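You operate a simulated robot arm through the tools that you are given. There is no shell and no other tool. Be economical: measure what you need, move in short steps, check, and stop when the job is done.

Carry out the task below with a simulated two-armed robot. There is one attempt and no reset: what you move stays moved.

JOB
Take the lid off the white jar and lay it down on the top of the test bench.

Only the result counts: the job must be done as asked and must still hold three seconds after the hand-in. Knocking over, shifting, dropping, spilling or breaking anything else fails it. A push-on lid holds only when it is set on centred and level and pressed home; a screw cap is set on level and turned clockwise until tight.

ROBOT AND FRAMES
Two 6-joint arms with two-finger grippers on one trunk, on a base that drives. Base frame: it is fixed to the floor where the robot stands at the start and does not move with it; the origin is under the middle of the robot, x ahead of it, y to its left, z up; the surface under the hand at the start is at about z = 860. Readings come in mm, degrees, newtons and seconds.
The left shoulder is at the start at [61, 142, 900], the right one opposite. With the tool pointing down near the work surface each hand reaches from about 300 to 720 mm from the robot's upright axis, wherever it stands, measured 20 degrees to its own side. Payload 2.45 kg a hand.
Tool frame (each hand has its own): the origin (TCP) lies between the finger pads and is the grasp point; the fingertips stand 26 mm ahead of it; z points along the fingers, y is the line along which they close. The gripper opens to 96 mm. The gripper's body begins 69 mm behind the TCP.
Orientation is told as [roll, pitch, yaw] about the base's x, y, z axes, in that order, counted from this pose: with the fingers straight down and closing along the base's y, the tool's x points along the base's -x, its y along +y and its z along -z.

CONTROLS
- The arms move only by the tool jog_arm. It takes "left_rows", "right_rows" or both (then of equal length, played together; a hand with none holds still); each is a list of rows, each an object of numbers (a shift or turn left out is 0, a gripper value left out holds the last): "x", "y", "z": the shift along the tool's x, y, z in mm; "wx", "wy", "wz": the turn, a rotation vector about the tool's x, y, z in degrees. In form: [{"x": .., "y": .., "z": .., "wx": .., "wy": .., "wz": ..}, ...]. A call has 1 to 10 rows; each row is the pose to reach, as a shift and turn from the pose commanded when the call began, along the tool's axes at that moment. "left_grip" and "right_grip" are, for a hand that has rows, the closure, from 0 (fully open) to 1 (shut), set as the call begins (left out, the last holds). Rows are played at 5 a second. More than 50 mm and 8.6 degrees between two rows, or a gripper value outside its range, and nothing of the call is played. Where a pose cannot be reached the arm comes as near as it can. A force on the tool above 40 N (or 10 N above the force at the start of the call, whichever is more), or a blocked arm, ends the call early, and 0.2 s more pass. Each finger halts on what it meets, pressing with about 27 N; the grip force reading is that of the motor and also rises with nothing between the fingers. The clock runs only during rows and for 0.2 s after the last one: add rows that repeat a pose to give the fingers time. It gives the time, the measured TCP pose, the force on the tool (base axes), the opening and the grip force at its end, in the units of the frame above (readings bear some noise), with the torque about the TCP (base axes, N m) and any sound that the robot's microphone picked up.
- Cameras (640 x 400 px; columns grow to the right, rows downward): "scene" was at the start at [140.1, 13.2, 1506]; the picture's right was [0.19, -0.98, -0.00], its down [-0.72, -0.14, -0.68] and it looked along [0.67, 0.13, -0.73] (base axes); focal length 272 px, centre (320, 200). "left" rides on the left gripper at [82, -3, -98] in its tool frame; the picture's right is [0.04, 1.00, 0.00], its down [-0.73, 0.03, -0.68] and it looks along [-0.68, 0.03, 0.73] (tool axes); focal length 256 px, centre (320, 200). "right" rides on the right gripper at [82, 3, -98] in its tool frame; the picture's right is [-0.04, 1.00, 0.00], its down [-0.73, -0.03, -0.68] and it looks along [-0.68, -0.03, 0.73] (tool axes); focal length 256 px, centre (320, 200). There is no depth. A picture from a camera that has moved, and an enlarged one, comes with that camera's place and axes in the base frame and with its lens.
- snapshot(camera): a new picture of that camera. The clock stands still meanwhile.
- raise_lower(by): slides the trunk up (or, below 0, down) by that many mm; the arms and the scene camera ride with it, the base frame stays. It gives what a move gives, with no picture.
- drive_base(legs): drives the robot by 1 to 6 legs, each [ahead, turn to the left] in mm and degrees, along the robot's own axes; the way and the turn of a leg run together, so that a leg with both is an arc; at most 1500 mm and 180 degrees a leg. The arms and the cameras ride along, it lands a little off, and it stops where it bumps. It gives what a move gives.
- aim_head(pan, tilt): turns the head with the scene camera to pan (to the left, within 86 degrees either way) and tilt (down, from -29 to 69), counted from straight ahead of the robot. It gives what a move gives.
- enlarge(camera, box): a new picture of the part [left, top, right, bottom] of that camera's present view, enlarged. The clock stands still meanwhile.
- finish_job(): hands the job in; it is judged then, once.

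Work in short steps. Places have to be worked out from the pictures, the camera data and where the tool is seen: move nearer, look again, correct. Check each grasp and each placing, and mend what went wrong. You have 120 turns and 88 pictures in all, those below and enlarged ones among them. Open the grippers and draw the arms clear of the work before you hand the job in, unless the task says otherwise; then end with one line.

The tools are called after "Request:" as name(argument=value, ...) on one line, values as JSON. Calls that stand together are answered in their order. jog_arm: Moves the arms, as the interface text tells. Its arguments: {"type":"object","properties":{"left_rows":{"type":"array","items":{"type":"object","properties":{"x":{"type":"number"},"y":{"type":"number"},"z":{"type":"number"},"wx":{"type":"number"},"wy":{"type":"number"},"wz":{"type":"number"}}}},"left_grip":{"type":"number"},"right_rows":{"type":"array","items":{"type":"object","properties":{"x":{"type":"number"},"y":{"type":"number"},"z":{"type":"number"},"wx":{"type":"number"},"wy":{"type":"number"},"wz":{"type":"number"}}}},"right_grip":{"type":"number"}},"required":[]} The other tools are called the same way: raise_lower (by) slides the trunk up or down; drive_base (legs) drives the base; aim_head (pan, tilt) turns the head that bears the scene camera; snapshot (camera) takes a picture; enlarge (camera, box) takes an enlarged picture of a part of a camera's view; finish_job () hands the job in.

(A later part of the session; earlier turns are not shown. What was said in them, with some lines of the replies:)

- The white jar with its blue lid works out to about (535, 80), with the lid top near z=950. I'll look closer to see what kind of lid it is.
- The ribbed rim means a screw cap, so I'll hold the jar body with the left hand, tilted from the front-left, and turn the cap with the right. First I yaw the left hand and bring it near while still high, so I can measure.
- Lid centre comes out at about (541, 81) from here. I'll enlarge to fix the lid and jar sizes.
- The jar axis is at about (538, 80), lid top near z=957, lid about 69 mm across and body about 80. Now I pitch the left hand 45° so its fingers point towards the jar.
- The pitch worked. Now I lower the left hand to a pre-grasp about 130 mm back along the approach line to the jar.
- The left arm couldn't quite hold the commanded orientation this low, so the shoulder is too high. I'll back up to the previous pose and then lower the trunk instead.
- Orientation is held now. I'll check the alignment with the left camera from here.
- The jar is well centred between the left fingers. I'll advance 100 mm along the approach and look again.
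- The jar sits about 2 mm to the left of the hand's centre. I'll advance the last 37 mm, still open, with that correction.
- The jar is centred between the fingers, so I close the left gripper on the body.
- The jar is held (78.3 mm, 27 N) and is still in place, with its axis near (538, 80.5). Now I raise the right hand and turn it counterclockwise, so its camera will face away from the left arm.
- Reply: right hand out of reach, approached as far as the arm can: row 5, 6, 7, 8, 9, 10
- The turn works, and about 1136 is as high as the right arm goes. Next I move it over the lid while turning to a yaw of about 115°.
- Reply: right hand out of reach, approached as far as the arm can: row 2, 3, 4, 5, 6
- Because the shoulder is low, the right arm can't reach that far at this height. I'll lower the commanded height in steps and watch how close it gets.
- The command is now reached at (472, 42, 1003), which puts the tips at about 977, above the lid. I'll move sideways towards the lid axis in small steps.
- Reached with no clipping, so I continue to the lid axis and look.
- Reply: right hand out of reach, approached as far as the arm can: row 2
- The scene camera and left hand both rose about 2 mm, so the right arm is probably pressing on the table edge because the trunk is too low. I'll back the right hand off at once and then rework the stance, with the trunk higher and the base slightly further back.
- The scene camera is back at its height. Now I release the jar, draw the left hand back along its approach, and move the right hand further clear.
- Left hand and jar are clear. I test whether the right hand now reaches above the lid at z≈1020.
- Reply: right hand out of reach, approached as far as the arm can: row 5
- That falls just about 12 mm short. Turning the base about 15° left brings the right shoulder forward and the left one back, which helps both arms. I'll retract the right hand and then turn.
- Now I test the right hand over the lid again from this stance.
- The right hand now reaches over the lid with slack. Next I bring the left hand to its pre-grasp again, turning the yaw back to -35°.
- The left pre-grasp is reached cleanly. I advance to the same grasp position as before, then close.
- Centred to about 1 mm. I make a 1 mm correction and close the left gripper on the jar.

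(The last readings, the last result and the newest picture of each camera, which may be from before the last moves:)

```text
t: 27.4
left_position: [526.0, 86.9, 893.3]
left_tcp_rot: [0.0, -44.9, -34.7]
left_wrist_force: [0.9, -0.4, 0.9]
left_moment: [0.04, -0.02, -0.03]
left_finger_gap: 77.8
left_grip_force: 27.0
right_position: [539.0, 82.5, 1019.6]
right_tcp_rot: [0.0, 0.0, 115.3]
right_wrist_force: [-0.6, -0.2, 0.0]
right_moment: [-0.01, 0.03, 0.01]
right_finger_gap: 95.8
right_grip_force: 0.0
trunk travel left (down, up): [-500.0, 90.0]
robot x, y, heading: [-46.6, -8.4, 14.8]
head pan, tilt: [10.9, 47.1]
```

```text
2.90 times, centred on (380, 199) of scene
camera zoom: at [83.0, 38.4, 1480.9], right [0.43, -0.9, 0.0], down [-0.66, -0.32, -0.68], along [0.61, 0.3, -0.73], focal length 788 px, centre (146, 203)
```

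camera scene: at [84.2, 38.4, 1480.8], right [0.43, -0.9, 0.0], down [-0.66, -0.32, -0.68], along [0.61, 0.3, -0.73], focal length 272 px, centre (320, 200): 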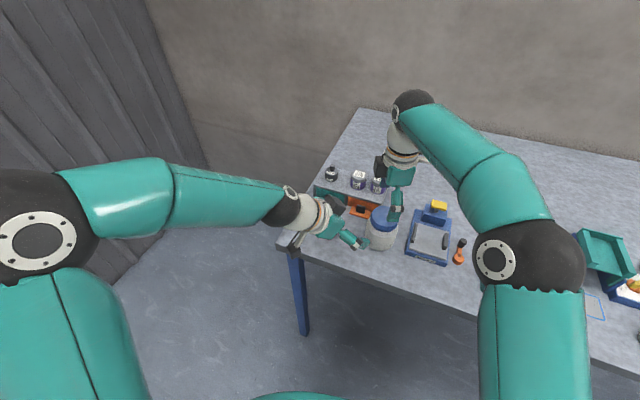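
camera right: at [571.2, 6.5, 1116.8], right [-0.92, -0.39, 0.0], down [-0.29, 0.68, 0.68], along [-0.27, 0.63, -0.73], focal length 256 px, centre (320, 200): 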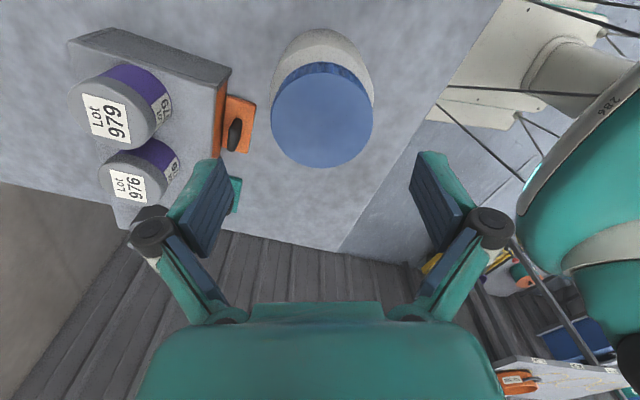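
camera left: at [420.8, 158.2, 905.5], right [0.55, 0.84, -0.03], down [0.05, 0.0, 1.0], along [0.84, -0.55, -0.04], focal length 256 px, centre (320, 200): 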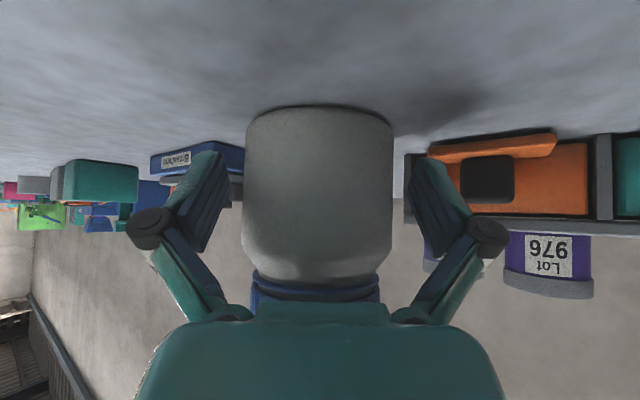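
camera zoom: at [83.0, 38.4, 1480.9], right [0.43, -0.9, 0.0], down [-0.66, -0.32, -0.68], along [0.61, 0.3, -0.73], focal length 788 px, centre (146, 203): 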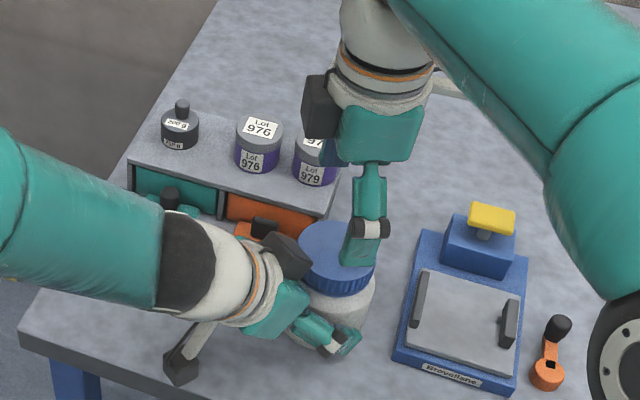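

The jar is gripped again (77.8 mm, 27 N), and both views together put the lid axis near (538.5, 78). I shift the right hand by 4 mm and lower it around the lid to z≈962.

Request:
jog_arm(right_rows=[{"x": 3.5, "y": 2}, {"x": 3.5, "y": 2, "z": 20}, {"x": 3.5, "y": 2, "z": 40}, {"x": 3.5, "y": 2, "z": 50}, {"x": 3.5, "y": 2, "z": 57}])

Request:
snapshot(camera="right")

Request:
enlarge(camera="scene", box=[270, 130, 490, 268])

```text
t: 28.6
left_position: [524.8, 88.1, 893.2]
left_tcp_rot: [-0.1, -45.0, -34.7]
left_wrist_force: [-0.4, -1.0, 0.9]
left_moment: [0.01, -0.04, -0.01]
left_finger_gap: 77.9
left_grip_force: 27.1
right_position: [537.1, 76.9, 963.9]
right_tcp_rot: [0.1, 0.1, 115.3]
right_wrist_force: [-0.2, 1.0, -0.1]
right_moment: [0.02, -0.01, 0.03]
right_finger_gap: 96.0
right_grip_force: 0.1
trunk travel left (down, up): [-500.0, 90.0]
robot x, y, heading: [-50.2, -9.9, 14.9]
head pan, tilt: [10.9, 47.1]
```

```text
51 pictures are left
camera right: at [569.0, 1.1, 1060.7], right [-0.92, -0.39, 0.0], down [-0.29, 0.68, 0.68], along [-0.27, 0.62, -0.73], focal length 256 px, centre (320, 200)
```

right: 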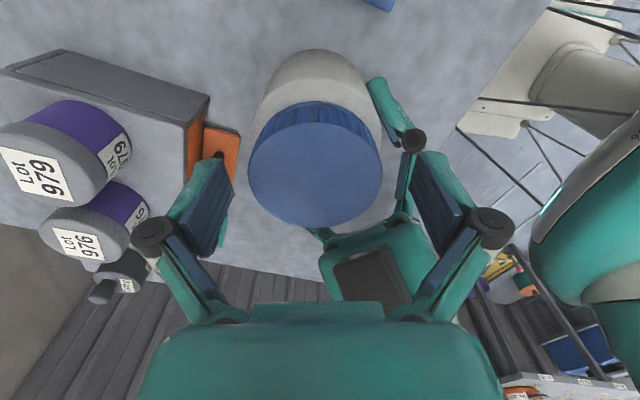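

```text
2.90 times, centred on (380, 199) of scene
camera zoom: at [82.9, 38.4, 1480.9], right [0.43, -0.9, 0.0], down [-0.66, -0.32, -0.68], along [0.61, 0.3, -0.73], focal length 788 px, centre (146, 203)
```

zoom: 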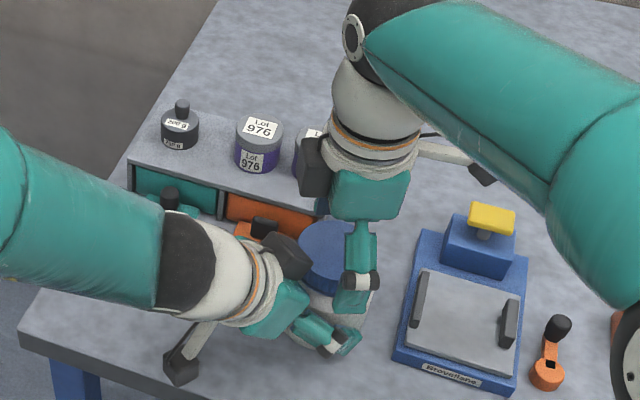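

The lid centre is about 2–3 mm off the right TCP in both axes, with its top near z=954. I correct that and close the right gripper on the lid.

Request:
jog_arm(right_rows=[{"x": 2.5, "y": -2.5, "z": 1}, {"x": 2.5, "y": -2.5, "z": 2}])

Request:
jog_arm(right_rows=[{}, {}, {}, {}], right_grip=1)

Request:
snapshot(camera="right")

```text
t: 29.2
left_position: [525.9, 89.1, 894.0]
left_tcp_rot: [0.0, -45.0, -34.7]
left_wrist_force: [-0.5, 0.3, 0.3]
left_moment: [0.03, -0.03, 0.01]
left_finger_gap: 77.5
left_grip_force: 26.8
right_position: [542.3, 74.3, 962.3]
right_tcp_rot: [-0.1, -0.1, 115.3]
right_wrist_force: [-0.2, -0.2, -0.2]
right_moment: [-0.02, 0.01, 0.02]
right_finger_gap: 95.9
right_grip_force: 0.1
trunk travel left (down, up): [-500.0, 90.0]
robot x, y, heading: [-51.7, -9.2, 14.7]
head pan, tilt: [10.9, 47.1]
```

```text
t: 30.2
left_position: [526.2, 88.4, 894.2]
left_tcp_rot: [0.1, -45.0, -34.7]
left_wrist_force: [1.0, 1.4, -0.1]
left_moment: [0.03, -0.11, -0.13]
left_finger_gap: 77.5
left_grip_force: 26.7
right_position: [541.2, 74.0, 962.1]
right_tcp_rot: [-0.1, -0.1, 115.3]
right_wrist_force: [-1.2, -1.9, 2.5]
right_moment: [-0.08, 0.13, 0.14]
right_finger_gap: 65.5
right_grip_force: 27.1
trunk travel left (down, up): [-500.0, 90.0]
robot x, y, heading: [-50.8, -9.0, 14.7]
head pan, tilt: [10.9, 47.1]
```

```text
49 pictures are left
camera right: at [573.0, -1.0, 1059.0], right [-0.92, -0.39, 0.0], down [-0.29, 0.68, 0.68], along [-0.27, 0.63, -0.73], focal length 256 px, centre (320, 200)
```

right: 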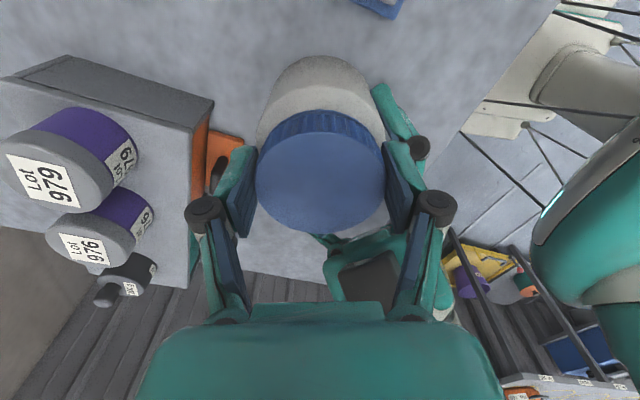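

The lid is gripped at 65.5 mm and 27 N. I try a first small counterclockwise twist and watch the moment.

Request:
jog_arm(right_rows=[{"wz": -3}, {"wz": -6}, {"wz": -9}, {"wz": -12}])

```text
t: 31.2
left_position: [525.3, 87.3, 894.1]
left_tcp_rot: [0.0, -45.0, -34.8]
left_wrist_force: [5.6, 1.1, -2.3]
left_moment: [0.34, -0.2, 0.03]
left_finger_gap: 77.6
left_grip_force: 26.6
right_position: [541.2, 74.8, 962.1]
right_tcp_rot: [-0.1, 0.0, 127.4]
right_wrist_force: [-2.5, 1.6, 10.8]
right_moment: [0.06, 0.15, 0.0]
right_finger_gap: 65.5
right_grip_force: 26.7
trunk travel left (down, up): [-500.0, 90.0]
robot x, y, heading: [-49.3, -11.9, 14.9]
head pan, tilt: [10.9, 47.1]
```

The torque is low and the lid is pushing up on the hand, so it's unscrewing and rising. I continue the stroke with a small lift.

Request:
jog_arm(right_rows=[{"wz": -7, "z": -0.5}, {"wz": -14, "z": -0.8}, {"wz": -21, "z": -1.1}, {"wz": -28, "z": -1.4}, {"wz": -35, "z": -1.6}, {"wz": -42, "z": -1.8}])

Request:
snapshot(camera="right")

Request:
enlarge(camera="scene", box=[270, 130, 490, 268])

```text
t: 32.6
left_position: [524.4, 86.4, 893.4]
left_tcp_rot: [-0.2, -44.9, -34.8]
left_wrist_force: [-11.9, -13.8, 2.0]
left_moment: [0.12, -0.31, -0.26]
left_finger_gap: 77.8
left_grip_force: 26.9
right_position: [541.8, 76.0, 962.5]
right_tcp_rot: [-0.3, 0.2, 169.5]
right_wrist_force: [11.4, 12.8, -0.8]
right_moment: [0.71, -0.49, -0.07]
right_finger_gap: 65.1
right_grip_force: 27.1
trunk travel left (down, up): [-500.0, 90.0]
robot x, y, heading: [-46.6, -10.7, 14.7]
head pan, tilt: [10.9, 47.1]
```

```text
48 pictures are left
camera right: at [621.2, 56.9, 1060.0], right [-0.22, -0.98, 0.0], down [-0.72, 0.16, 0.68], along [-0.66, 0.15, -0.74], focal length 256 px, centre (320, 200)
```

right: 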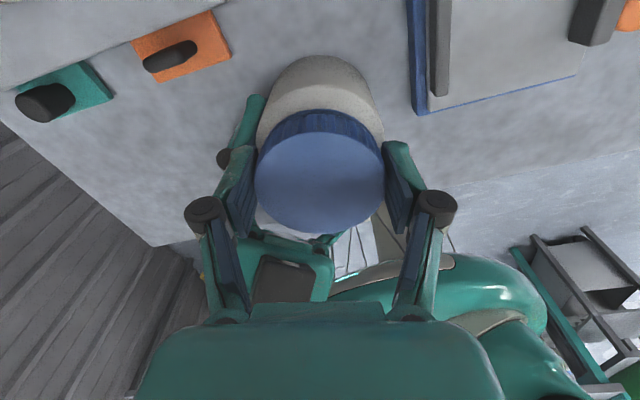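

```text
2.90 times, centred on (380, 199) of scene
camera zoom: at [82.8, 38.3, 1480.9], right [0.43, -0.9, 0.0], down [-0.66, -0.32, -0.68], along [0.61, 0.3, -0.73], focal length 788 px, centre (146, 203)
```

zoom: 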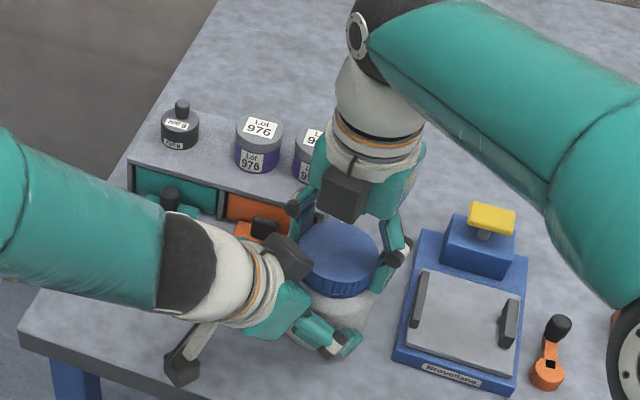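

Lateral forces of about 17 N built up, likely from slight eccentricity, so I end the stroke here. I open slightly, recentre about 1.5 mm towards the force direction and rotate back for the next stroke.

Request:
jog_arm(right_rows=[{}, {"x": 0.8, "y": -1.2}, {"x": 0.8, "y": -1.2, "wz": 8}, {"x": 0.8, "y": -1.2, "wz": 16}, {"x": 0.8, "y": -1.2, "wz": 24}, {"x": 0.8, "y": -1.2, "wz": 32}, {"x": 0.8, "y": -1.2, "wz": 40}, {"x": 0.8, "y": -1.2, "wz": 48}, {"x": 0.8, "y": -1.2, "wz": 56}, {"x": 0.8, "y": -1.2, "wz": 60}], right_grip=0.15)

Request:
snapshot(camera="right")

```text
t: 34.8
left_position: [526.9, 87.7, 893.3]
left_tcp_rot: [-0.1, -45.1, -34.7]
left_wrist_force: [1.1, -0.1, 0.3]
left_moment: [0.0, 0.01, -0.03]
left_finger_gap: 77.5
left_grip_force: 27.2
right_position: [541.8, 75.8, 962.3]
right_tcp_rot: [0.0, 0.0, 109.1]
right_wrist_force: [0.2, -0.2, -0.1]
right_moment: [0.03, -0.02, -0.04]
right_finger_gap: 81.5
right_grip_force: 0.1
trunk travel left (down, up): [-500.0, 90.0]
robot x, y, heading: [-50.3, -12.0, 14.9]
head pan, tilt: [10.9, 47.1]
```

```text
46 pictures are left
camera right: at [565.8, -2.7, 1059.4], right [-0.96, -0.29, 0.0], down [-0.21, 0.7, 0.68], along [-0.2, 0.65, -0.73], focal length 256 px, centre (320, 200)
```

right: 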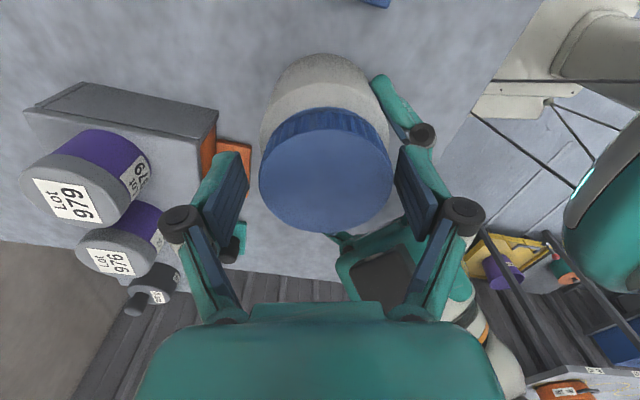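

The lid sits about 2 mm towards the right pad, so I adjust slightly, close again and make the second stroke.

Request:
jog_arm(right_rows=[{"x": -1, "y": 1}, {"x": -2, "y": 1.5}, {"x": -2, "y": 1.5}, {"x": -2, "y": 1.5}], right_grip=0.15)

Request:
jog_arm(right_rows=[{}, {}, {"wz": -7, "z": -0.2}, {"wz": -14, "z": -0.4}, {"wz": -21, "z": -0.6}, {"wz": -28, "z": -0.8}, {"wz": -35, "z": -1}, {"wz": -42, "z": -1.2}, {"wz": -49, "z": -1.4}, {"wz": -56, "z": -1.6}], right_grip=1)

```text
t: 35.8
left_position: [526.1, 87.0, 892.3]
left_tcp_rot: [-0.1, -45.0, -34.7]
left_wrist_force: [0.5, 0.4, 0.2]
left_moment: [0.01, 0.01, 0.03]
left_finger_gap: 77.1
left_grip_force: 26.9
right_position: [539.3, 76.5, 963.0]
right_tcp_rot: [0.1, 0.0, 109.3]
right_wrist_force: [0.3, 0.1, -0.1]
right_moment: [0.0, 0.0, 0.01]
right_finger_gap: 81.5
right_grip_force: 0.2
trunk travel left (down, up): [-500.0, 90.0]
robot x, y, heading: [-51.5, -9.2, 14.8]
head pan, tilt: [10.9, 47.1]
```

```text
t: 38.0
left_position: [525.9, 88.5, 894.2]
left_tcp_rot: [0.0, -45.0, -34.6]
left_wrist_force: [0.3, 1.4, -2.1]
left_moment: [0.12, 0.06, 0.07]
left_finger_gap: 77.2
left_grip_force: 27.1
right_position: [540.9, 79.0, 962.6]
right_tcp_rot: [-0.1, 0.0, 165.5]
right_wrist_force: [-0.9, -2.6, 2.1]
right_moment: [-0.23, 0.06, 0.0]
right_finger_gap: 66.8
right_grip_force: 27.1
trunk travel left (down, up): [-500.0, 90.0]
robot x, y, heading: [-47.4, -13.0, 14.8]
head pan, tilt: [10.9, 47.1]
```

The forces were small this time; total turn is about 110°. I do a gentle 3 mm lift test to see whether it's free.

Request:
jog_arm(right_rows=[{"z": -1.5}, {"z": -3}])

```text
t: 38.6
left_position: [526.0, 87.1, 895.3]
left_tcp_rot: [0.1, -45.2, -34.8]
left_wrist_force: [-6.5, 0.4, 9.3]
left_moment: [-0.05, -0.26, -0.06]
left_finger_gap: 77.3
left_grip_force: 26.7
right_position: [540.6, 77.3, 965.5]
right_tcp_rot: [0.0, 0.0, 165.3]
right_wrist_force: [6.1, 0.2, -9.6]
right_moment: [-0.12, -0.36, 0.01]
right_finger_gap: 66.3
right_grip_force: 26.4
trunk travel left (down, up): [-500.0, 90.0]
robot x, y, heading: [-51.6, -10.7, 14.7]
head pan, tilt: [10.9, 47.1]
```

It still holds (9.6 N), so it's still threaded. I undo the lift, release, and rotate back for the next stroke.

Request:
jog_arm(right_rows=[{"z": 1.5}, {"z": 2.5}])

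Request:
jog_arm(right_rows=[{}, {}, {"wz": 8}, {"wz": 16}, {"wz": 24}, {"wz": 32}, {"wz": 40}, {"wz": 48}, {"wz": 56}, {"wz": 56}], right_grip=0.15)

Request:
jog_arm(right_rows=[{}, {}, {"wz": -7, "z": -0.2}, {"wz": -14, "z": -0.4}, {"wz": -21, "z": -0.6}, {"wz": -28, "z": -0.8}, {"wz": -35, "z": -1}, {"wz": -42, "z": -1.2}, {"wz": -49, "z": -1.4}, {"wz": -56, "z": -1.6}], right_grip=1)

Request:
snapshot(camera="right")

```text
t: 39.2
left_position: [524.8, 87.5, 893.0]
left_tcp_rot: [-0.1, -45.0, -34.7]
left_wrist_force: [-4.8, -0.4, 6.1]
left_moment: [-0.07, -0.4, -0.08]
left_finger_gap: 77.1
left_grip_force: 26.8
right_position: [540.4, 78.5, 964.3]
right_tcp_rot: [-0.1, 0.0, 165.2]
right_wrist_force: [4.8, -0.4, -7.2]
right_moment: [0.04, -0.1, 0.0]
right_finger_gap: 66.5
right_grip_force: 26.6
trunk travel left (down, up): [-500.0, 90.0]
robot x, y, heading: [-48.9, -14.9, 14.8]
head pan, tilt: [10.9, 47.1]
```

```text
t: 41.4
left_position: [525.3, 87.8, 893.1]
left_tcp_rot: [-0.1, -45.0, -34.7]
left_wrist_force: [-0.1, 0.1, 0.0]
left_moment: [-0.03, -0.02, -0.02]
left_finger_gap: 77.0
left_grip_force: 27.0
right_position: [540.2, 76.5, 964.3]
right_tcp_rot: [0.1, 0.1, 109.2]
right_wrist_force: [0.0, 0.2, 0.8]
right_moment: [0.0, 0.02, -0.01]
right_finger_gap: 81.5
right_grip_force: 0.1
trunk travel left (down, up): [-500.0, 90.0]
robot x, y, heading: [-46.6, -11.5, 14.8]
head pan, tilt: [10.9, 47.1]
```

```text
t: 43.6
left_position: [526.0, 86.8, 894.3]
left_tcp_rot: [-0.1, -45.0, -34.7]
left_wrist_force: [-6.5, 1.2, 2.8]
left_moment: [0.05, -0.35, -0.05]
left_finger_gap: 77.1
left_grip_force: 27.2
right_position: [540.9, 77.7, 967.2]
right_tcp_rot: [-0.1, 0.1, 165.3]
right_wrist_force: [5.1, -2.1, -3.3]
right_moment: [-0.15, -0.13, -0.01]
right_finger_gap: 66.3
right_grip_force: 26.7
trunk travel left (down, up): [-500.0, 90.0]
robot x, y, heading: [-47.0, -9.7, 14.6]
head pan, tilt: [10.9, 47.1]
```

```text
45 pictures are left
camera right: at [618.7, 53.2, 1063.8], right [-0.29, -0.96, 0.0], down [-0.7, 0.21, 0.68], along [-0.65, 0.2, -0.74], focal length 256 px, centre (320, 200)
```

right: 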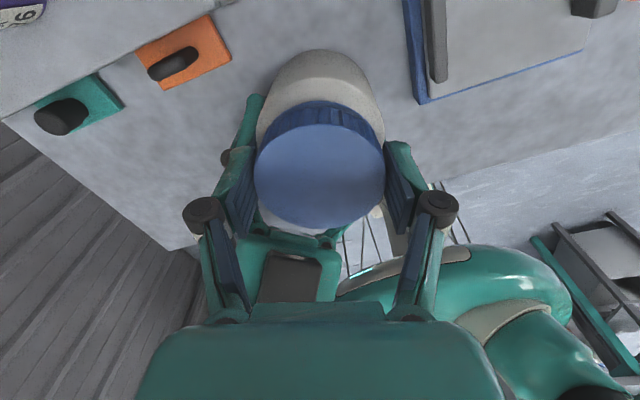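

Lift matches the turn at roughly 1.6 mm per stroke. I release, rotate back, and make a fourth stroke.

Request:
jog_arm(right_rows=[{}, {}, {"wz": 8}, {"wz": 16}, {"wz": 24}, {"wz": 32}, {"wz": 40}, {"wz": 48}, {"wz": 56}, {"wz": 56}], right_grip=0.15)

Request:
jog_arm(right_rows=[{}, {}, {"wz": -7, "z": -0.2}, {"wz": -14, "z": -0.4}, {"wz": -21, "z": -0.6}, {"wz": -28, "z": -0.8}, {"wz": -35, "z": -1}, {"wz": -42, "z": -1.2}, {"wz": -49, "z": -1.3}, {"wz": -56, "z": -1.4}], right_grip=1)

Request:
jog_arm(right_rows=[{"z": -1.5}, {"z": -3}])

```text
t: 45.8
left_position: [525.3, 87.7, 892.2]
left_tcp_rot: [-0.2, -45.0, -34.7]
left_wrist_force: [-0.7, -0.3, 0.1]
left_moment: [0.01, -0.01, 0.0]
left_finger_gap: 77.0
left_grip_force: 27.1
right_position: [541.2, 77.3, 966.1]
right_tcp_rot: [0.0, 0.0, 109.2]
right_wrist_force: [-0.1, 0.0, 0.0]
right_moment: [0.02, -0.03, -0.01]
right_finger_gap: 81.8
right_grip_force: 0.1
trunk travel left (down, up): [-500.0, 90.0]
robot x, y, heading: [-48.7, -10.7, 14.9]
head pan, tilt: [10.9, 47.1]
```

```text
t: 48.0
left_position: [525.6, 87.6, 893.8]
left_tcp_rot: [-0.2, -45.0, -34.9]
left_wrist_force: [-6.7, -1.2, 3.2]
left_moment: [0.17, -0.26, -0.06]
left_finger_gap: 76.9
left_grip_force: 27.2
right_position: [539.7, 77.8, 967.9]
right_tcp_rot: [-0.1, 0.1, 165.6]
right_wrist_force: [6.5, 1.2, -4.6]
right_moment: [-0.11, -0.32, -0.04]
right_finger_gap: 65.5
right_grip_force: 26.7
trunk travel left (down, up): [-500.0, 90.0]
robot x, y, heading: [-48.4, -12.9, 14.6]
head pan, tilt: [10.9, 47.1]
```

```text
t: 48.6
left_position: [526.5, 86.8, 895.4]
left_tcp_rot: [-0.1, -45.3, -34.8]
left_wrist_force: [-8.3, -4.2, 12.4]
left_moment: [-0.03, -0.07, -0.16]
left_finger_gap: 77.0
left_grip_force: 26.8
right_position: [540.8, 77.1, 969.7]
right_tcp_rot: [0.1, 0.0, 165.5]
right_wrist_force: [7.4, 3.9, -13.9]
right_moment: [0.15, -0.73, 0.03]
right_finger_gap: 65.4
right_grip_force: 26.4
trunk travel left (down, up): [-500.0, 90.0]
robot x, y, heading: [-48.7, -11.4, 14.6]
head pan, tilt: [10.9, 47.1]
```

It's still held after about 220°. I look with the left camera to check that the lid has actually risen.

Request:
jog_arm(right_rows=[{"z": 1.5}, {"z": 2.5}])

Request:
enlarge(camera="left", box=[200, 80, 440, 330])

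Request:
enlarge(camera="scene", box=[330, 180, 440, 260])

```text
t: 49.2
left_position: [525.1, 87.5, 893.4]
left_tcp_rot: [0.0, -45.0, -34.6]
left_wrist_force: [-4.9, -4.6, 7.0]
left_moment: [0.04, -0.4, -0.11]
left_finger_gap: 77.0
left_grip_force: 26.9
right_position: [539.1, 77.3, 969.3]
right_tcp_rot: [-0.1, -0.1, 165.3]
right_wrist_force: [3.3, 3.9, -7.9]
right_moment: [0.3, 0.0, 0.02]
right_finger_gap: 65.6
right_grip_force: 26.4
trunk travel left (down, up): [-500.0, 90.0]
robot x, y, heading: [-49.4, -12.8, 14.8]
head pan, tilt: [10.9, 47.1]
```

```text
1.60 times, centred on (320, 205) of left
camera zoom: at [419.7, 157.0, 906.5], right [0.55, 0.84, -0.03], down [0.05, 0.0, 1.0], along [0.84, -0.55, -0.04], focal length 410 px, centre (320, 192)
```

zoom: 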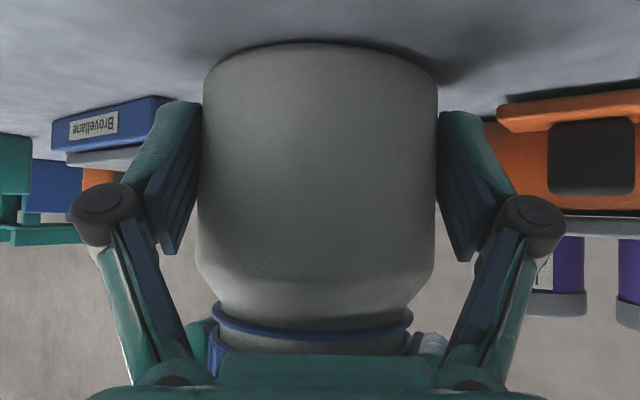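

```text
5.00 times, centred on (385, 220) of scene
camera zoom: at [83.1, 38.5, 1480.9], right [0.43, -0.9, 0.0], down [-0.66, -0.32, -0.68], along [0.61, 0.3, -0.73], focal length 1359 px, centre (-5, 100)
```

zoom: 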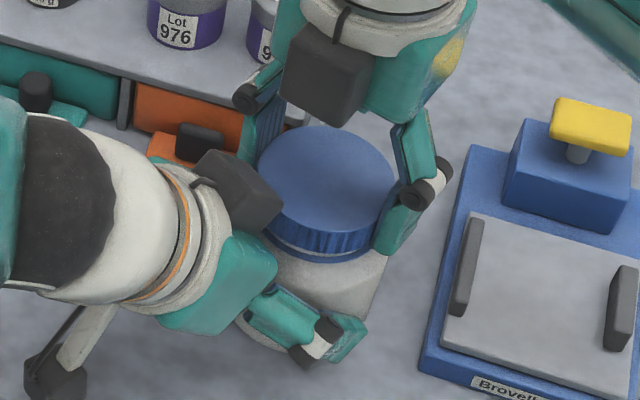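

The lid has clearly risen, with neck now showing between it and the ring left on the jar. I continue with two more strokes.

Request:
jog_arm(right_rows=[{}, {}, {"wz": 8}, {"wz": 16}, {"wz": 24}, {"wz": 32}, {"wz": 40}, {"wz": 48}, {"wz": 56}, {"wz": 56}], right_grip=0.15)

Request:
jog_arm(right_rows=[{}, {}, {"wz": -7, "z": -0.2}, {"wz": -14, "z": -0.4}, {"wz": -21, "z": -0.6}, {"wz": -28, "z": -0.8}, {"wz": -35, "z": -1}, {"wz": -42, "z": -1.2}, {"wz": -49, "z": -1.3}, {"wz": -56, "z": -1.4}], right_grip=1)

Request:
jog_arm(right_rows=[{"z": -1.5}, {"z": -3}])

```text
t: 51.4
left_position: [525.6, 87.8, 894.5]
left_tcp_rot: [-0.1, -45.0, -34.7]
left_wrist_force: [0.3, 0.4, -1.6]
left_moment: [0.0, 0.01, 0.01]
left_finger_gap: 76.4
left_grip_force: 27.2
right_position: [540.1, 77.6, 967.9]
right_tcp_rot: [0.0, 0.0, 109.2]
right_wrist_force: [0.5, 0.0, -0.8]
right_moment: [-0.02, 0.01, 0.0]
right_finger_gap: 81.7
right_grip_force: 0.0
trunk travel left (down, up): [-500.0, 90.0]
robot x, y, heading: [-48.1, -9.7, 14.8]
head pan, tilt: [10.9, 47.1]
```

```text
t: 53.6
left_position: [524.7, 87.0, 894.1]
left_tcp_rot: [-0.1, -45.1, -34.6]
left_wrist_force: [0.1, 1.1, -0.9]
left_moment: [0.0, 0.03, 0.01]
left_finger_gap: 76.3
left_grip_force: 27.2
right_position: [540.4, 76.8, 969.8]
right_tcp_rot: [-0.1, 0.1, 165.5]
right_wrist_force: [0.3, 0.2, 0.2]
right_moment: [0.03, 0.01, -0.02]
right_finger_gap: 65.8
right_grip_force: 27.2
trunk travel left (down, up): [-500.0, 90.0]
robot x, y, heading: [-47.8, -8.7, 14.9]
head pan, tilt: [10.9, 47.1]
```

```text
t: 54.2
left_position: [526.3, 87.1, 893.8]
left_tcp_rot: [-0.1, -45.0, -34.7]
left_wrist_force: [0.0, 0.1, -1.4]
left_moment: [0.0, 0.01, 0.0]
left_finger_gap: 76.2
left_grip_force: 27.2
right_position: [539.5, 76.2, 973.3]
right_tcp_rot: [-0.1, 0.0, 165.4]
right_wrist_force: [0.1, -0.5, 0.3]
right_moment: [-0.04, 0.01, 0.01]
right_finger_gap: 65.7
right_grip_force: 26.8
trunk travel left (down, up): [-500.0, 90.0]
robot x, y, heading: [-47.0, -8.0, 15.0]
head pan, tilt: [10.9, 47.1]
```

Zero force on lifting, so the lid is free. I lift it straight up 30 mm and look.

Request:
jog_arm(right_rows=[{"z": -8}, {"z": -16}, {"z": -24}, {"z": -32}])

Request:
snapshot(camera="scene")

Request:
snapshot(camera="right")

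```text
t: 55.2
left_position: [526.1, 87.8, 894.3]
left_tcp_rot: [-0.1, -45.0, -34.8]
left_wrist_force: [-0.3, 0.3, -0.2]
left_moment: [-0.01, 0.01, 0.0]
left_finger_gap: 76.1
left_grip_force: 27.0
right_position: [540.1, 77.4, 1004.0]
right_tcp_rot: [0.0, 0.0, 165.4]
right_wrist_force: [-0.1, -0.3, 0.3]
right_moment: [0.01, 0.03, -0.01]
right_finger_gap: 65.6
right_grip_force: 27.0
trunk travel left (down, up): [-500.0, 90.0]
robot x, y, heading: [-46.2, -7.9, 15.0]
head pan, tilt: [10.9, 47.1]
```

```text
42 pictures are left
camera scene: at [83.0, 38.4, 1480.9], right [0.43, -0.9, 0.0], down [-0.66, -0.32, -0.68], along [0.61, 0.3, -0.73], focal length 272 px, centre (320, 200)
```

scene: 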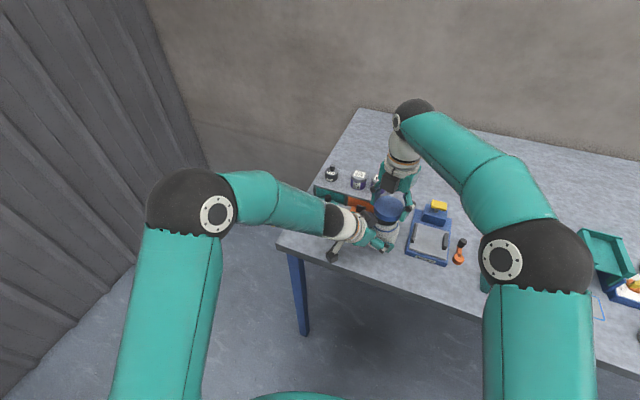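

```text
41 pictures are left
camera right: at [618.0, 52.4, 1101.4], right [-0.29, -0.96, 0.0], down [-0.7, 0.21, 0.68], along [-0.65, 0.2, -0.73], focal length 256 px, centre (320, 200)
```

right: 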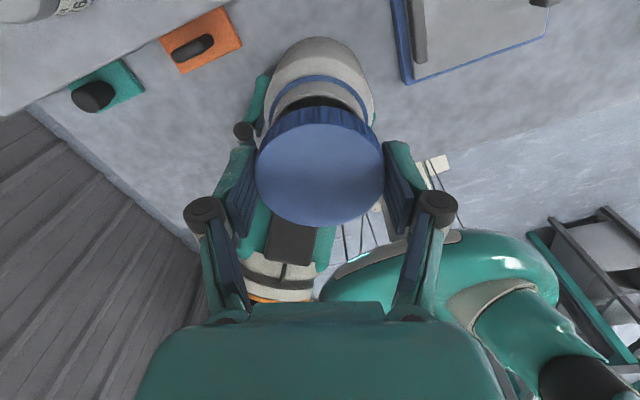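

The lid is off and held. A free patch of bench lies left-front of the jar near (490, 205), so I now release the jar and draw the left arm back and away.

Request:
jog_arm(left_rows=[{}, {}, {}, {"z": -25}, {"z": -60}, {"z": -100}, {"z": -137}], left_grip=0)

Request:
snapshot(camera="left")

```text
t: 56.8
left_position: [444.0, 143.1, 989.4]
left_tcp_rot: [0.0, -45.1, -34.8]
left_wrist_force: [-0.3, 0.5, -0.7]
left_moment: [-0.02, -0.03, 0.02]
left_finger_gap: 96.1
left_grip_force: 0.1
right_position: [539.7, 76.8, 1004.9]
right_tcp_rot: [0.0, 0.1, 165.3]
right_wrist_force: [0.4, 0.0, -0.9]
right_moment: [0.0, -0.03, 0.01]
right_finger_gap: 65.7
right_grip_force: 26.9
trunk travel left (down, up): [-500.0, 90.0]
robot x, y, heading: [-43.7, -8.6, 14.8]
head pan, tilt: [10.9, 47.1]
```

```text
40 pictures are left
camera left: at [338.3, 212.4, 1002.7], right [0.55, 0.84, -0.03], down [0.05, 0.0, 1.0], along [0.84, -0.55, -0.04], focal length 256 px, centre (320, 200)
```

left: 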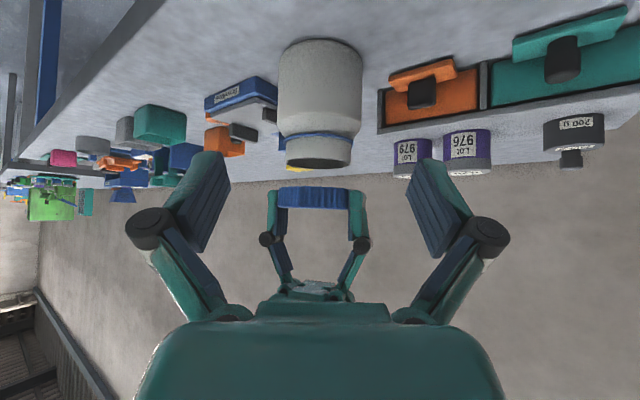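

The jar stands undisturbed and the lid sits level at the fingertips. I move the left arm further back, up and left.

Request:
jog_arm(left_rows=[{"x": 8, "y": 9, "z": -39, "wx": -2, "wz": -2}, {"x": 16, "y": 18, "z": -78, "wx": -4, "wz": -4}, {"x": 24, "y": 27, "z": -117, "wx": -6, "wz": -6}, {"x": 32, "y": 36, "z": -156, "wx": -8, "wz": -8}, {"x": 39, "y": 43, "z": -194, "wx": -10.6, "wz": -10.6}])

Request:
snapshot(camera="scene")

```text
t: 58.0
left_position: [334.0, 272.5, 1102.7]
left_tcp_rot: [0.0, -45.0, -19.7]
left_wrist_force: [-0.8, -0.4, -0.3]
left_moment: [0.0, -0.01, -0.01]
left_finger_gap: 96.1
left_grip_force: 0.1
right_position: [540.4, 76.4, 1005.6]
right_tcp_rot: [-0.1, 0.1, 165.3]
right_wrist_force: [0.6, 0.9, -0.4]
right_moment: [-0.02, -0.03, -0.04]
right_finger_gap: 65.7
right_grip_force: 27.0
trunk travel left (down, up): [-500.0, 90.0]
robot x, y, heading: [-49.6, -13.1, 14.7]
head pan, tilt: [10.9, 47.1]
```

```text
39 pictures are left
camera scene: at [81.4, 38.2, 1481.1], right [0.43, -0.9, 0.0], down [-0.66, -0.32, -0.68], along [0.61, 0.3, -0.73], focal length 272 px, centre (320, 200)
```

scene: 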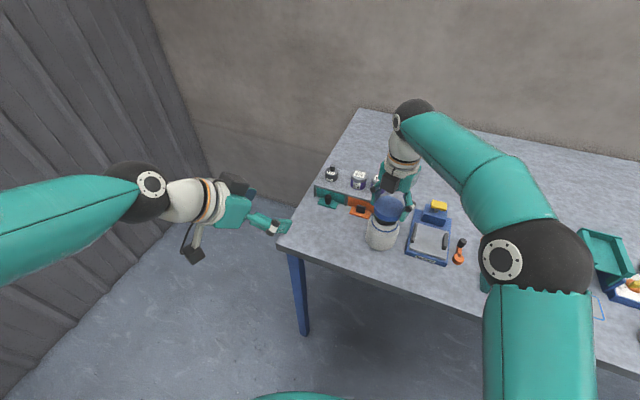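

Left arm is clear. I carry the lid level at this height to about (480, 195), over the free patch.

Request:
jog_arm(right_rows=[{"x": -18, "y": -20}, {"x": -36, "y": -40}, {"x": -54, "y": -60}, {"x": -72, "y": -80}, {"x": -88, "y": -99.4}])

Request:
snapshot(camera="scene")

Request:
snapshot(camera="right")

```text
t: 59.2
left_position: [334.6, 272.0, 1102.3]
left_tcp_rot: [-0.1, -45.0, -19.7]
left_wrist_force: [0.1, -0.4, 0.4]
left_moment: [-0.02, -0.02, -0.03]
left_finger_gap: 96.2
left_grip_force: 0.1
right_position: [480.1, 196.2, 1005.8]
right_tcp_rot: [0.0, 0.0, 165.3]
right_wrist_force: [-0.6, 0.8, 0.5]
right_moment: [0.01, 0.0, -0.01]
right_finger_gap: 65.5
right_grip_force: 27.3
trunk travel left (down, up): [-500.0, 90.0]
robot x, y, heading: [-48.2, -10.0, 14.8]
head pan, tilt: [10.9, 47.1]
```

```text
38 pictures are left
camera scene: at [82.5, 39.0, 1480.9], right [0.43, -0.9, 0.0], down [-0.66, -0.32, -0.68], along [0.61, 0.3, -0.73], focal length 272 px, centre (320, 200)
```

scene: 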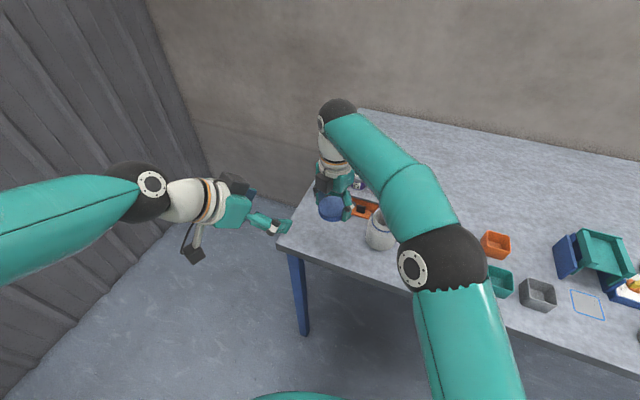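

```text
37 pictures are left
camera right: at [558.0, 172.5, 1102.8], right [-0.29, -0.96, 0.0], down [-0.7, 0.21, 0.68], along [-0.65, 0.2, -0.73], focal length 256 px, centre (320, 200)
```

right: 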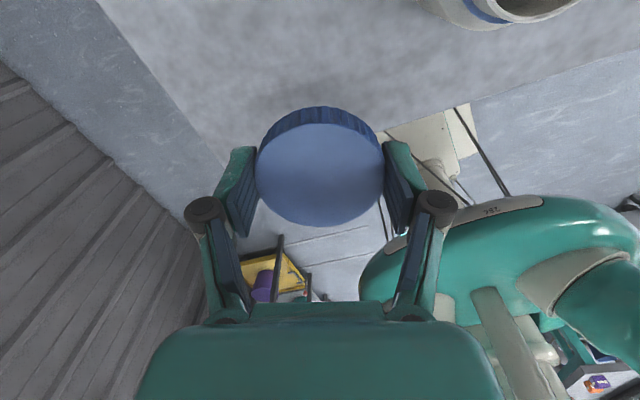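

The spot is over the bench, about 27 mm inside the front edge (x≈421) and clear of the jar and drawers. I shift 10 mm further in and lower to just above the surface.

Request:
jog_arm(right_rows=[{"x": 10, "z": 25}, {"x": 10, "z": 50}, {"x": 10, "z": 75}, {"x": 10, "z": 95}, {"x": 10, "z": 108}])

Request:
snapshot(camera="left")

Request:
snapshot(camera="right")

```text
t: 60.4
left_position: [335.1, 271.8, 1102.3]
left_tcp_rot: [-0.2, -45.0, -19.8]
left_wrist_force: [-0.9, -0.9, -0.1]
left_moment: [0.0, 0.0, 0.03]
left_finger_gap: 95.8
left_grip_force: 0.0
right_position: [489.7, 191.6, 895.7]
right_tcp_rot: [0.0, 0.0, 165.2]
right_wrist_force: [0.8, 0.8, 1.0]
right_moment: [-0.02, 0.01, 0.0]
right_finger_gap: 65.6
right_grip_force: 26.8
trunk travel left (down, up): [-500.0, 90.0]
robot x, y, heading: [-49.0, -12.9, 14.6]
head pan, tilt: [10.9, 47.1]
```

```text
36 pictures are left
camera left: at [214.6, 311.5, 1114.6], right [0.31, 0.95, -0.03], down [0.05, 0.02, 1.0], along [0.95, -0.31, -0.04], focal length 256 px, centre (320, 200)
```

left: 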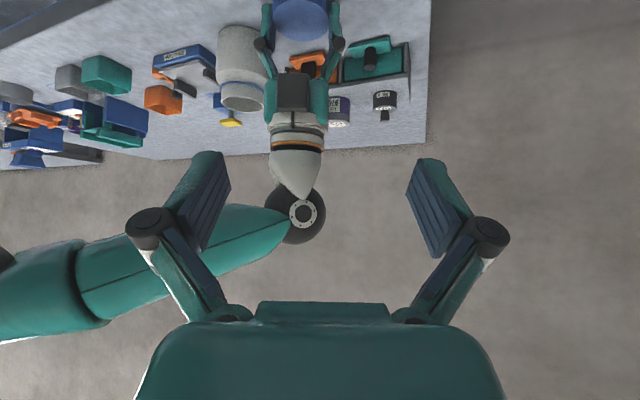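

```text
35 pictures are left
camera right: at [567.0, 167.2, 993.2], right [-0.29, -0.96, 0.0], down [-0.7, 0.21, 0.68], along [-0.65, 0.2, -0.73], focal length 256 px, centre (320, 200)
```

right: 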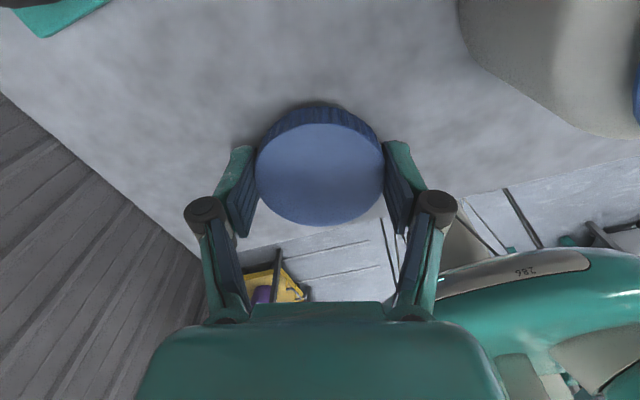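

The lid is a few mm above the bench and fully over it. I lower in small steps until I feel contact.

Request:
jog_arm(right_rows=[{"z": 2}, {"z": 4}, {"z": 6}, {"z": 8}])

```text
t: 61.4
left_position: [334.6, 271.8, 1101.1]
left_tcp_rot: [0.0, -45.0, -19.8]
left_wrist_force: [0.5, 0.5, -0.7]
left_moment: [-0.01, 0.01, 0.06]
left_finger_gap: 96.3
left_grip_force: 0.1
right_position: [490.0, 192.5, 888.9]
right_tcp_rot: [0.0, 0.0, 165.2]
right_wrist_force: [-0.4, 0.5, 0.8]
right_moment: [0.03, 0.01, -0.01]
right_finger_gap: 65.5
right_grip_force: 26.6
trunk travel left (down, up): [-500.0, 90.0]
robot x, y, heading: [-52.4, -10.8, 14.9]
head pan, tilt: [10.9, 47.1]
```

No contact yet at z=889, so I continue in 1 mm steps.

Request:
jog_arm(right_rows=[{"z": 1}, {"z": 2}, {"z": 3}])

```text
t: 62.2
left_position: [336.3, 272.0, 1102.1]
left_tcp_rot: [0.0, -45.0, -19.8]
left_wrist_force: [1.1, -0.4, 0.0]
left_moment: [0.0, -0.01, -0.03]
left_finger_gap: 95.7
left_grip_force: 0.2
right_position: [489.3, 194.1, 886.7]
right_tcp_rot: [0.0, 0.0, 165.2]
right_wrist_force: [-0.2, 0.0, 0.1]
right_moment: [-0.03, 0.0, 0.01]
right_finger_gap: 65.4
right_grip_force: 26.8
trunk travel left (down, up): [-500.0, 90.0]
robot x, y, heading: [-48.4, -12.1, 14.9]
head pan, tilt: [10.9, 47.1]
```

Request:
jog_arm(right_rows=[{"z": 1}, {"z": 2}, {"z": 3}])

Request:
snapshot(camera="right")

```text
t: 63.0
left_position: [334.9, 271.0, 1102.0]
left_tcp_rot: [0.0, -44.9, -19.7]
left_wrist_force: [-0.4, -0.5, -0.8]
left_moment: [0.02, 0.0, 0.01]
left_finger_gap: 95.7
left_grip_force: 0.0
right_position: [489.6, 193.2, 882.7]
right_tcp_rot: [0.0, 0.1, 165.3]
right_wrist_force: [0.2, 0.2, 0.2]
right_moment: [0.02, 0.02, 0.0]
right_finger_gap: 65.9
right_grip_force: 26.4
trunk travel left (down, up): [-500.0, 90.0]
robot x, y, heading: [-47.4, -8.7, 14.9]
head pan, tilt: [10.9, 47.1]
```

```text
34 pictures are left
camera right: at [568.0, 168.8, 980.2], right [-0.29, -0.96, 0.0], down [-0.7, 0.21, 0.68], along [-0.65, 0.2, -0.73], focal length 256 px, centre (320, 200)
```

right: 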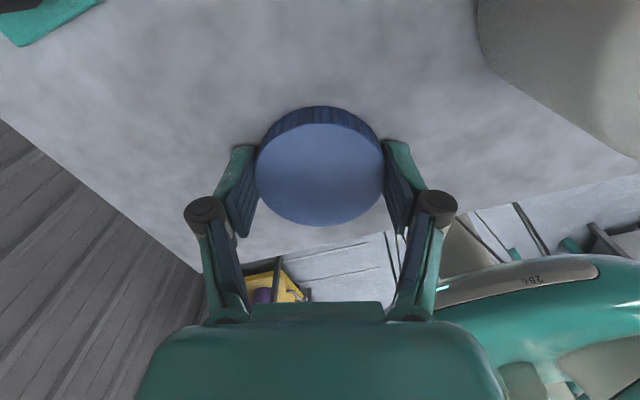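

Still free at 882.7, so I keep lowering gently until contact.

Request:
jog_arm(right_rows=[{"z": 1}, {"z": 2}, {"z": 3}, {"z": 4}])

```text
t: 64.0
left_position: [333.8, 270.8, 1102.6]
left_tcp_rot: [0.0, -45.1, -19.8]
left_wrist_force: [0.1, 0.4, 0.1]
left_moment: [-0.01, -0.03, -0.03]
left_finger_gap: 96.1
left_grip_force: 0.1
right_position: [490.0, 193.4, 881.6]
right_tcp_rot: [-0.3, 0.2, 165.3]
right_wrist_force: [-1.0, -1.9, 20.0]
right_moment: [-0.04, 0.41, 0.12]
right_finger_gap: 65.7
right_grip_force: 27.2
trunk travel left (down, up): [-500.0, 90.0]
robot x, y, heading: [-46.7, -8.5, 14.7]
head pan, tilt: [10.9, 47.1]
```

Contact at about 882 (20 N). I ease up about 2.5 mm so the lid just rests, then open and draw up.

Request:
jog_arm(right_rows=[{"z": -1.5}, {"z": -2.5}])

Request:
jog_arm(right_rows=[{}, {}, {}, {}], right_grip=0)

Request:
snapshot(camera="right")

```text
t: 64.6
left_position: [334.6, 271.3, 1103.4]
left_tcp_rot: [0.0, -45.0, -19.9]
left_wrist_force: [-0.2, 0.2, -0.1]
left_moment: [-0.02, 0.02, 0.0]
left_finger_gap: 96.1
left_grip_force: 0.1
right_position: [490.9, 193.0, 881.9]
right_tcp_rot: [-0.1, 0.1, 165.3]
right_wrist_force: [2.3, 2.1, 12.6]
right_moment: [0.17, -0.28, 0.0]
right_finger_gap: 65.4
right_grip_force: 27.5
trunk travel left (down, up): [-500.0, 90.0]
robot x, y, heading: [-47.4, -14.2, 14.9]
head pan, tilt: [10.9, 47.1]
```

```text
t: 65.6
left_position: [334.7, 271.9, 1102.3]
left_tcp_rot: [0.0, -45.0, -19.7]
left_wrist_force: [-1.2, 0.1, 0.6]
left_moment: [0.03, 0.02, -0.01]
left_finger_gap: 96.1
left_grip_force: 0.0
right_position: [491.1, 193.7, 882.0]
right_tcp_rot: [0.0, 0.0, 165.2]
right_wrist_force: [-0.3, 0.6, 0.5]
right_moment: [0.0, 0.01, 0.01]
right_finger_gap: 96.1
right_grip_force: 0.0
trunk travel left (down, up): [-500.0, 90.0]
robot x, y, heading: [-50.0, -14.1, 14.9]
head pan, tilt: [10.9, 47.1]
```

```text
33 pictures are left
camera right: at [568.1, 168.9, 978.1], right [-0.29, -0.96, 0.0], down [-0.7, 0.21, 0.68], along [-0.65, 0.2, -0.73], focal length 256 px, centre (320, 200)
```

right: 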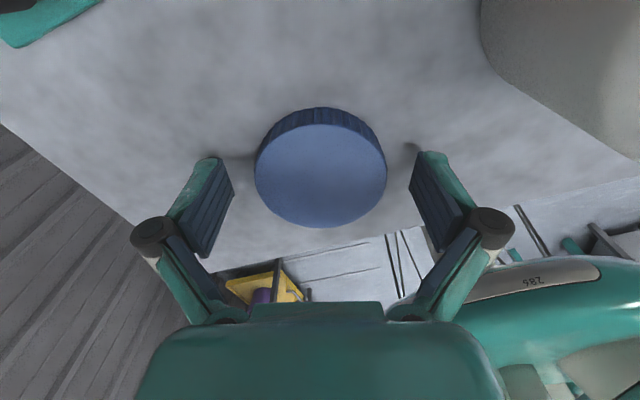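

The lid lies flat and is released. I raise the right hand straight up and then away to check.

Request:
jog_arm(right_rows=[{"z": -30}, {"z": -65}, {"z": -105}, {"z": -145}, {"z": -180}])

Request:
jog_arm(right_rows=[{"x": 10, "y": 35}, {"x": 20, "y": 70}, {"x": 30, "y": 105}, {"x": 40, "y": 140}, {"x": 40, "y": 175}])

Request:
snapshot(camera="scene")

Request:
enlarge(camera="scene", box=[270, 160, 490, 298])

```text
t: 66.8
left_position: [334.5, 272.7, 1101.2]
left_tcp_rot: [0.0, -45.1, -19.7]
left_wrist_force: [-0.3, 0.2, -0.4]
left_moment: [0.02, -0.01, 0.0]
left_finger_gap: 95.8
left_grip_force: 0.1
right_position: [485.4, 191.3, 1060.7]
right_tcp_rot: [0.0, 0.1, 165.4]
right_wrist_force: [0.2, 0.4, 0.1]
right_moment: [0.02, 0.0, 0.03]
right_finger_gap: 96.2
right_grip_force: 0.0
right hand out of reach, approached as far as the arm can: row 5
trunk travel left (down, up): [-500.0, 90.0]
robot x, y, heading: [-51.6, -14.3, 14.9]
head pan, tilt: [10.9, 47.1]
```

```text
t: 68.0
left_position: [333.4, 271.4, 1103.5]
left_tcp_rot: [0.0, -45.0, -19.8]
left_wrist_force: [-0.2, -0.9, 0.2]
left_moment: [0.0, 0.0, 0.01]
left_finger_gap: 96.2
left_grip_force: 0.0
right_position: [479.0, 8.6, 1059.5]
right_tcp_rot: [-0.1, 0.2, 165.2]
right_wrist_force: [0.3, -0.7, 0.2]
right_moment: [0.0, 0.03, 0.0]
right_finger_gap: 95.8
right_grip_force: 0.1
trunk travel left (down, up): [-500.0, 90.0]
robot x, y, heading: [-48.4, -14.3, 14.6]
head pan, tilt: [10.9, 47.1]
```

```text
32 pictures are left
camera scene: at [81.6, 37.3, 1481.1], right [0.43, -0.9, 0.0], down [-0.66, -0.32, -0.68], along [0.61, 0.3, -0.73], focal length 272 px, centre (320, 200)
```

scene: 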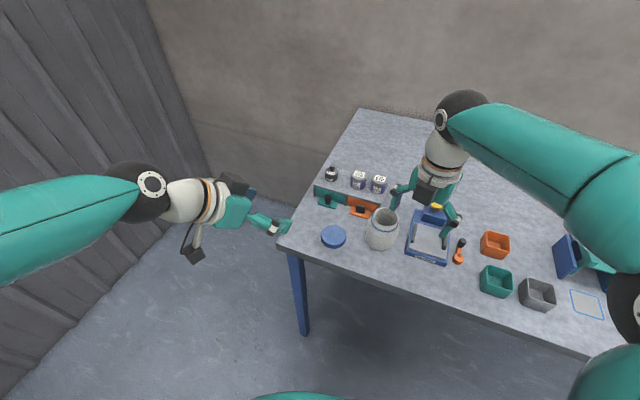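

```text
2.90 times, centred on (380, 229) of scene
camera zoom: at [81.6, 37.3, 1481.1], right [0.43, -0.9, 0.0], down [-0.66, -0.32, -0.68], along [0.61, 0.3, -0.73], focal length 788 px, centre (146, 116)
```

zoom: 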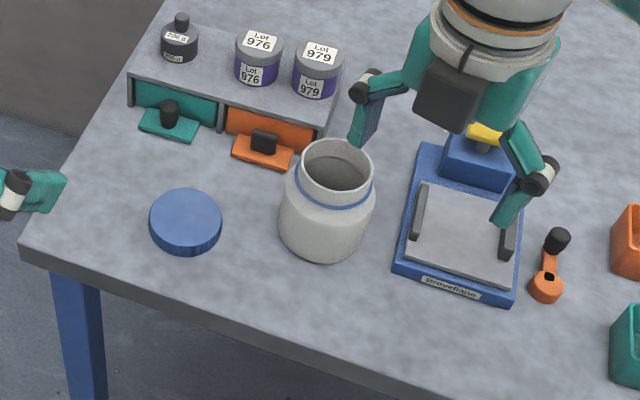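

The lid lies flat on the bench, the jar stands open and upright, and nothing else has moved. Both hands are open and clear, so I hand in.

Request:
finish_job()

```text
The job is handed in.
```

The white jar's screw cap is off and lying flat on the test bench to the left of the jar. The jar is still upright, and the last pictures show nothing else moved.
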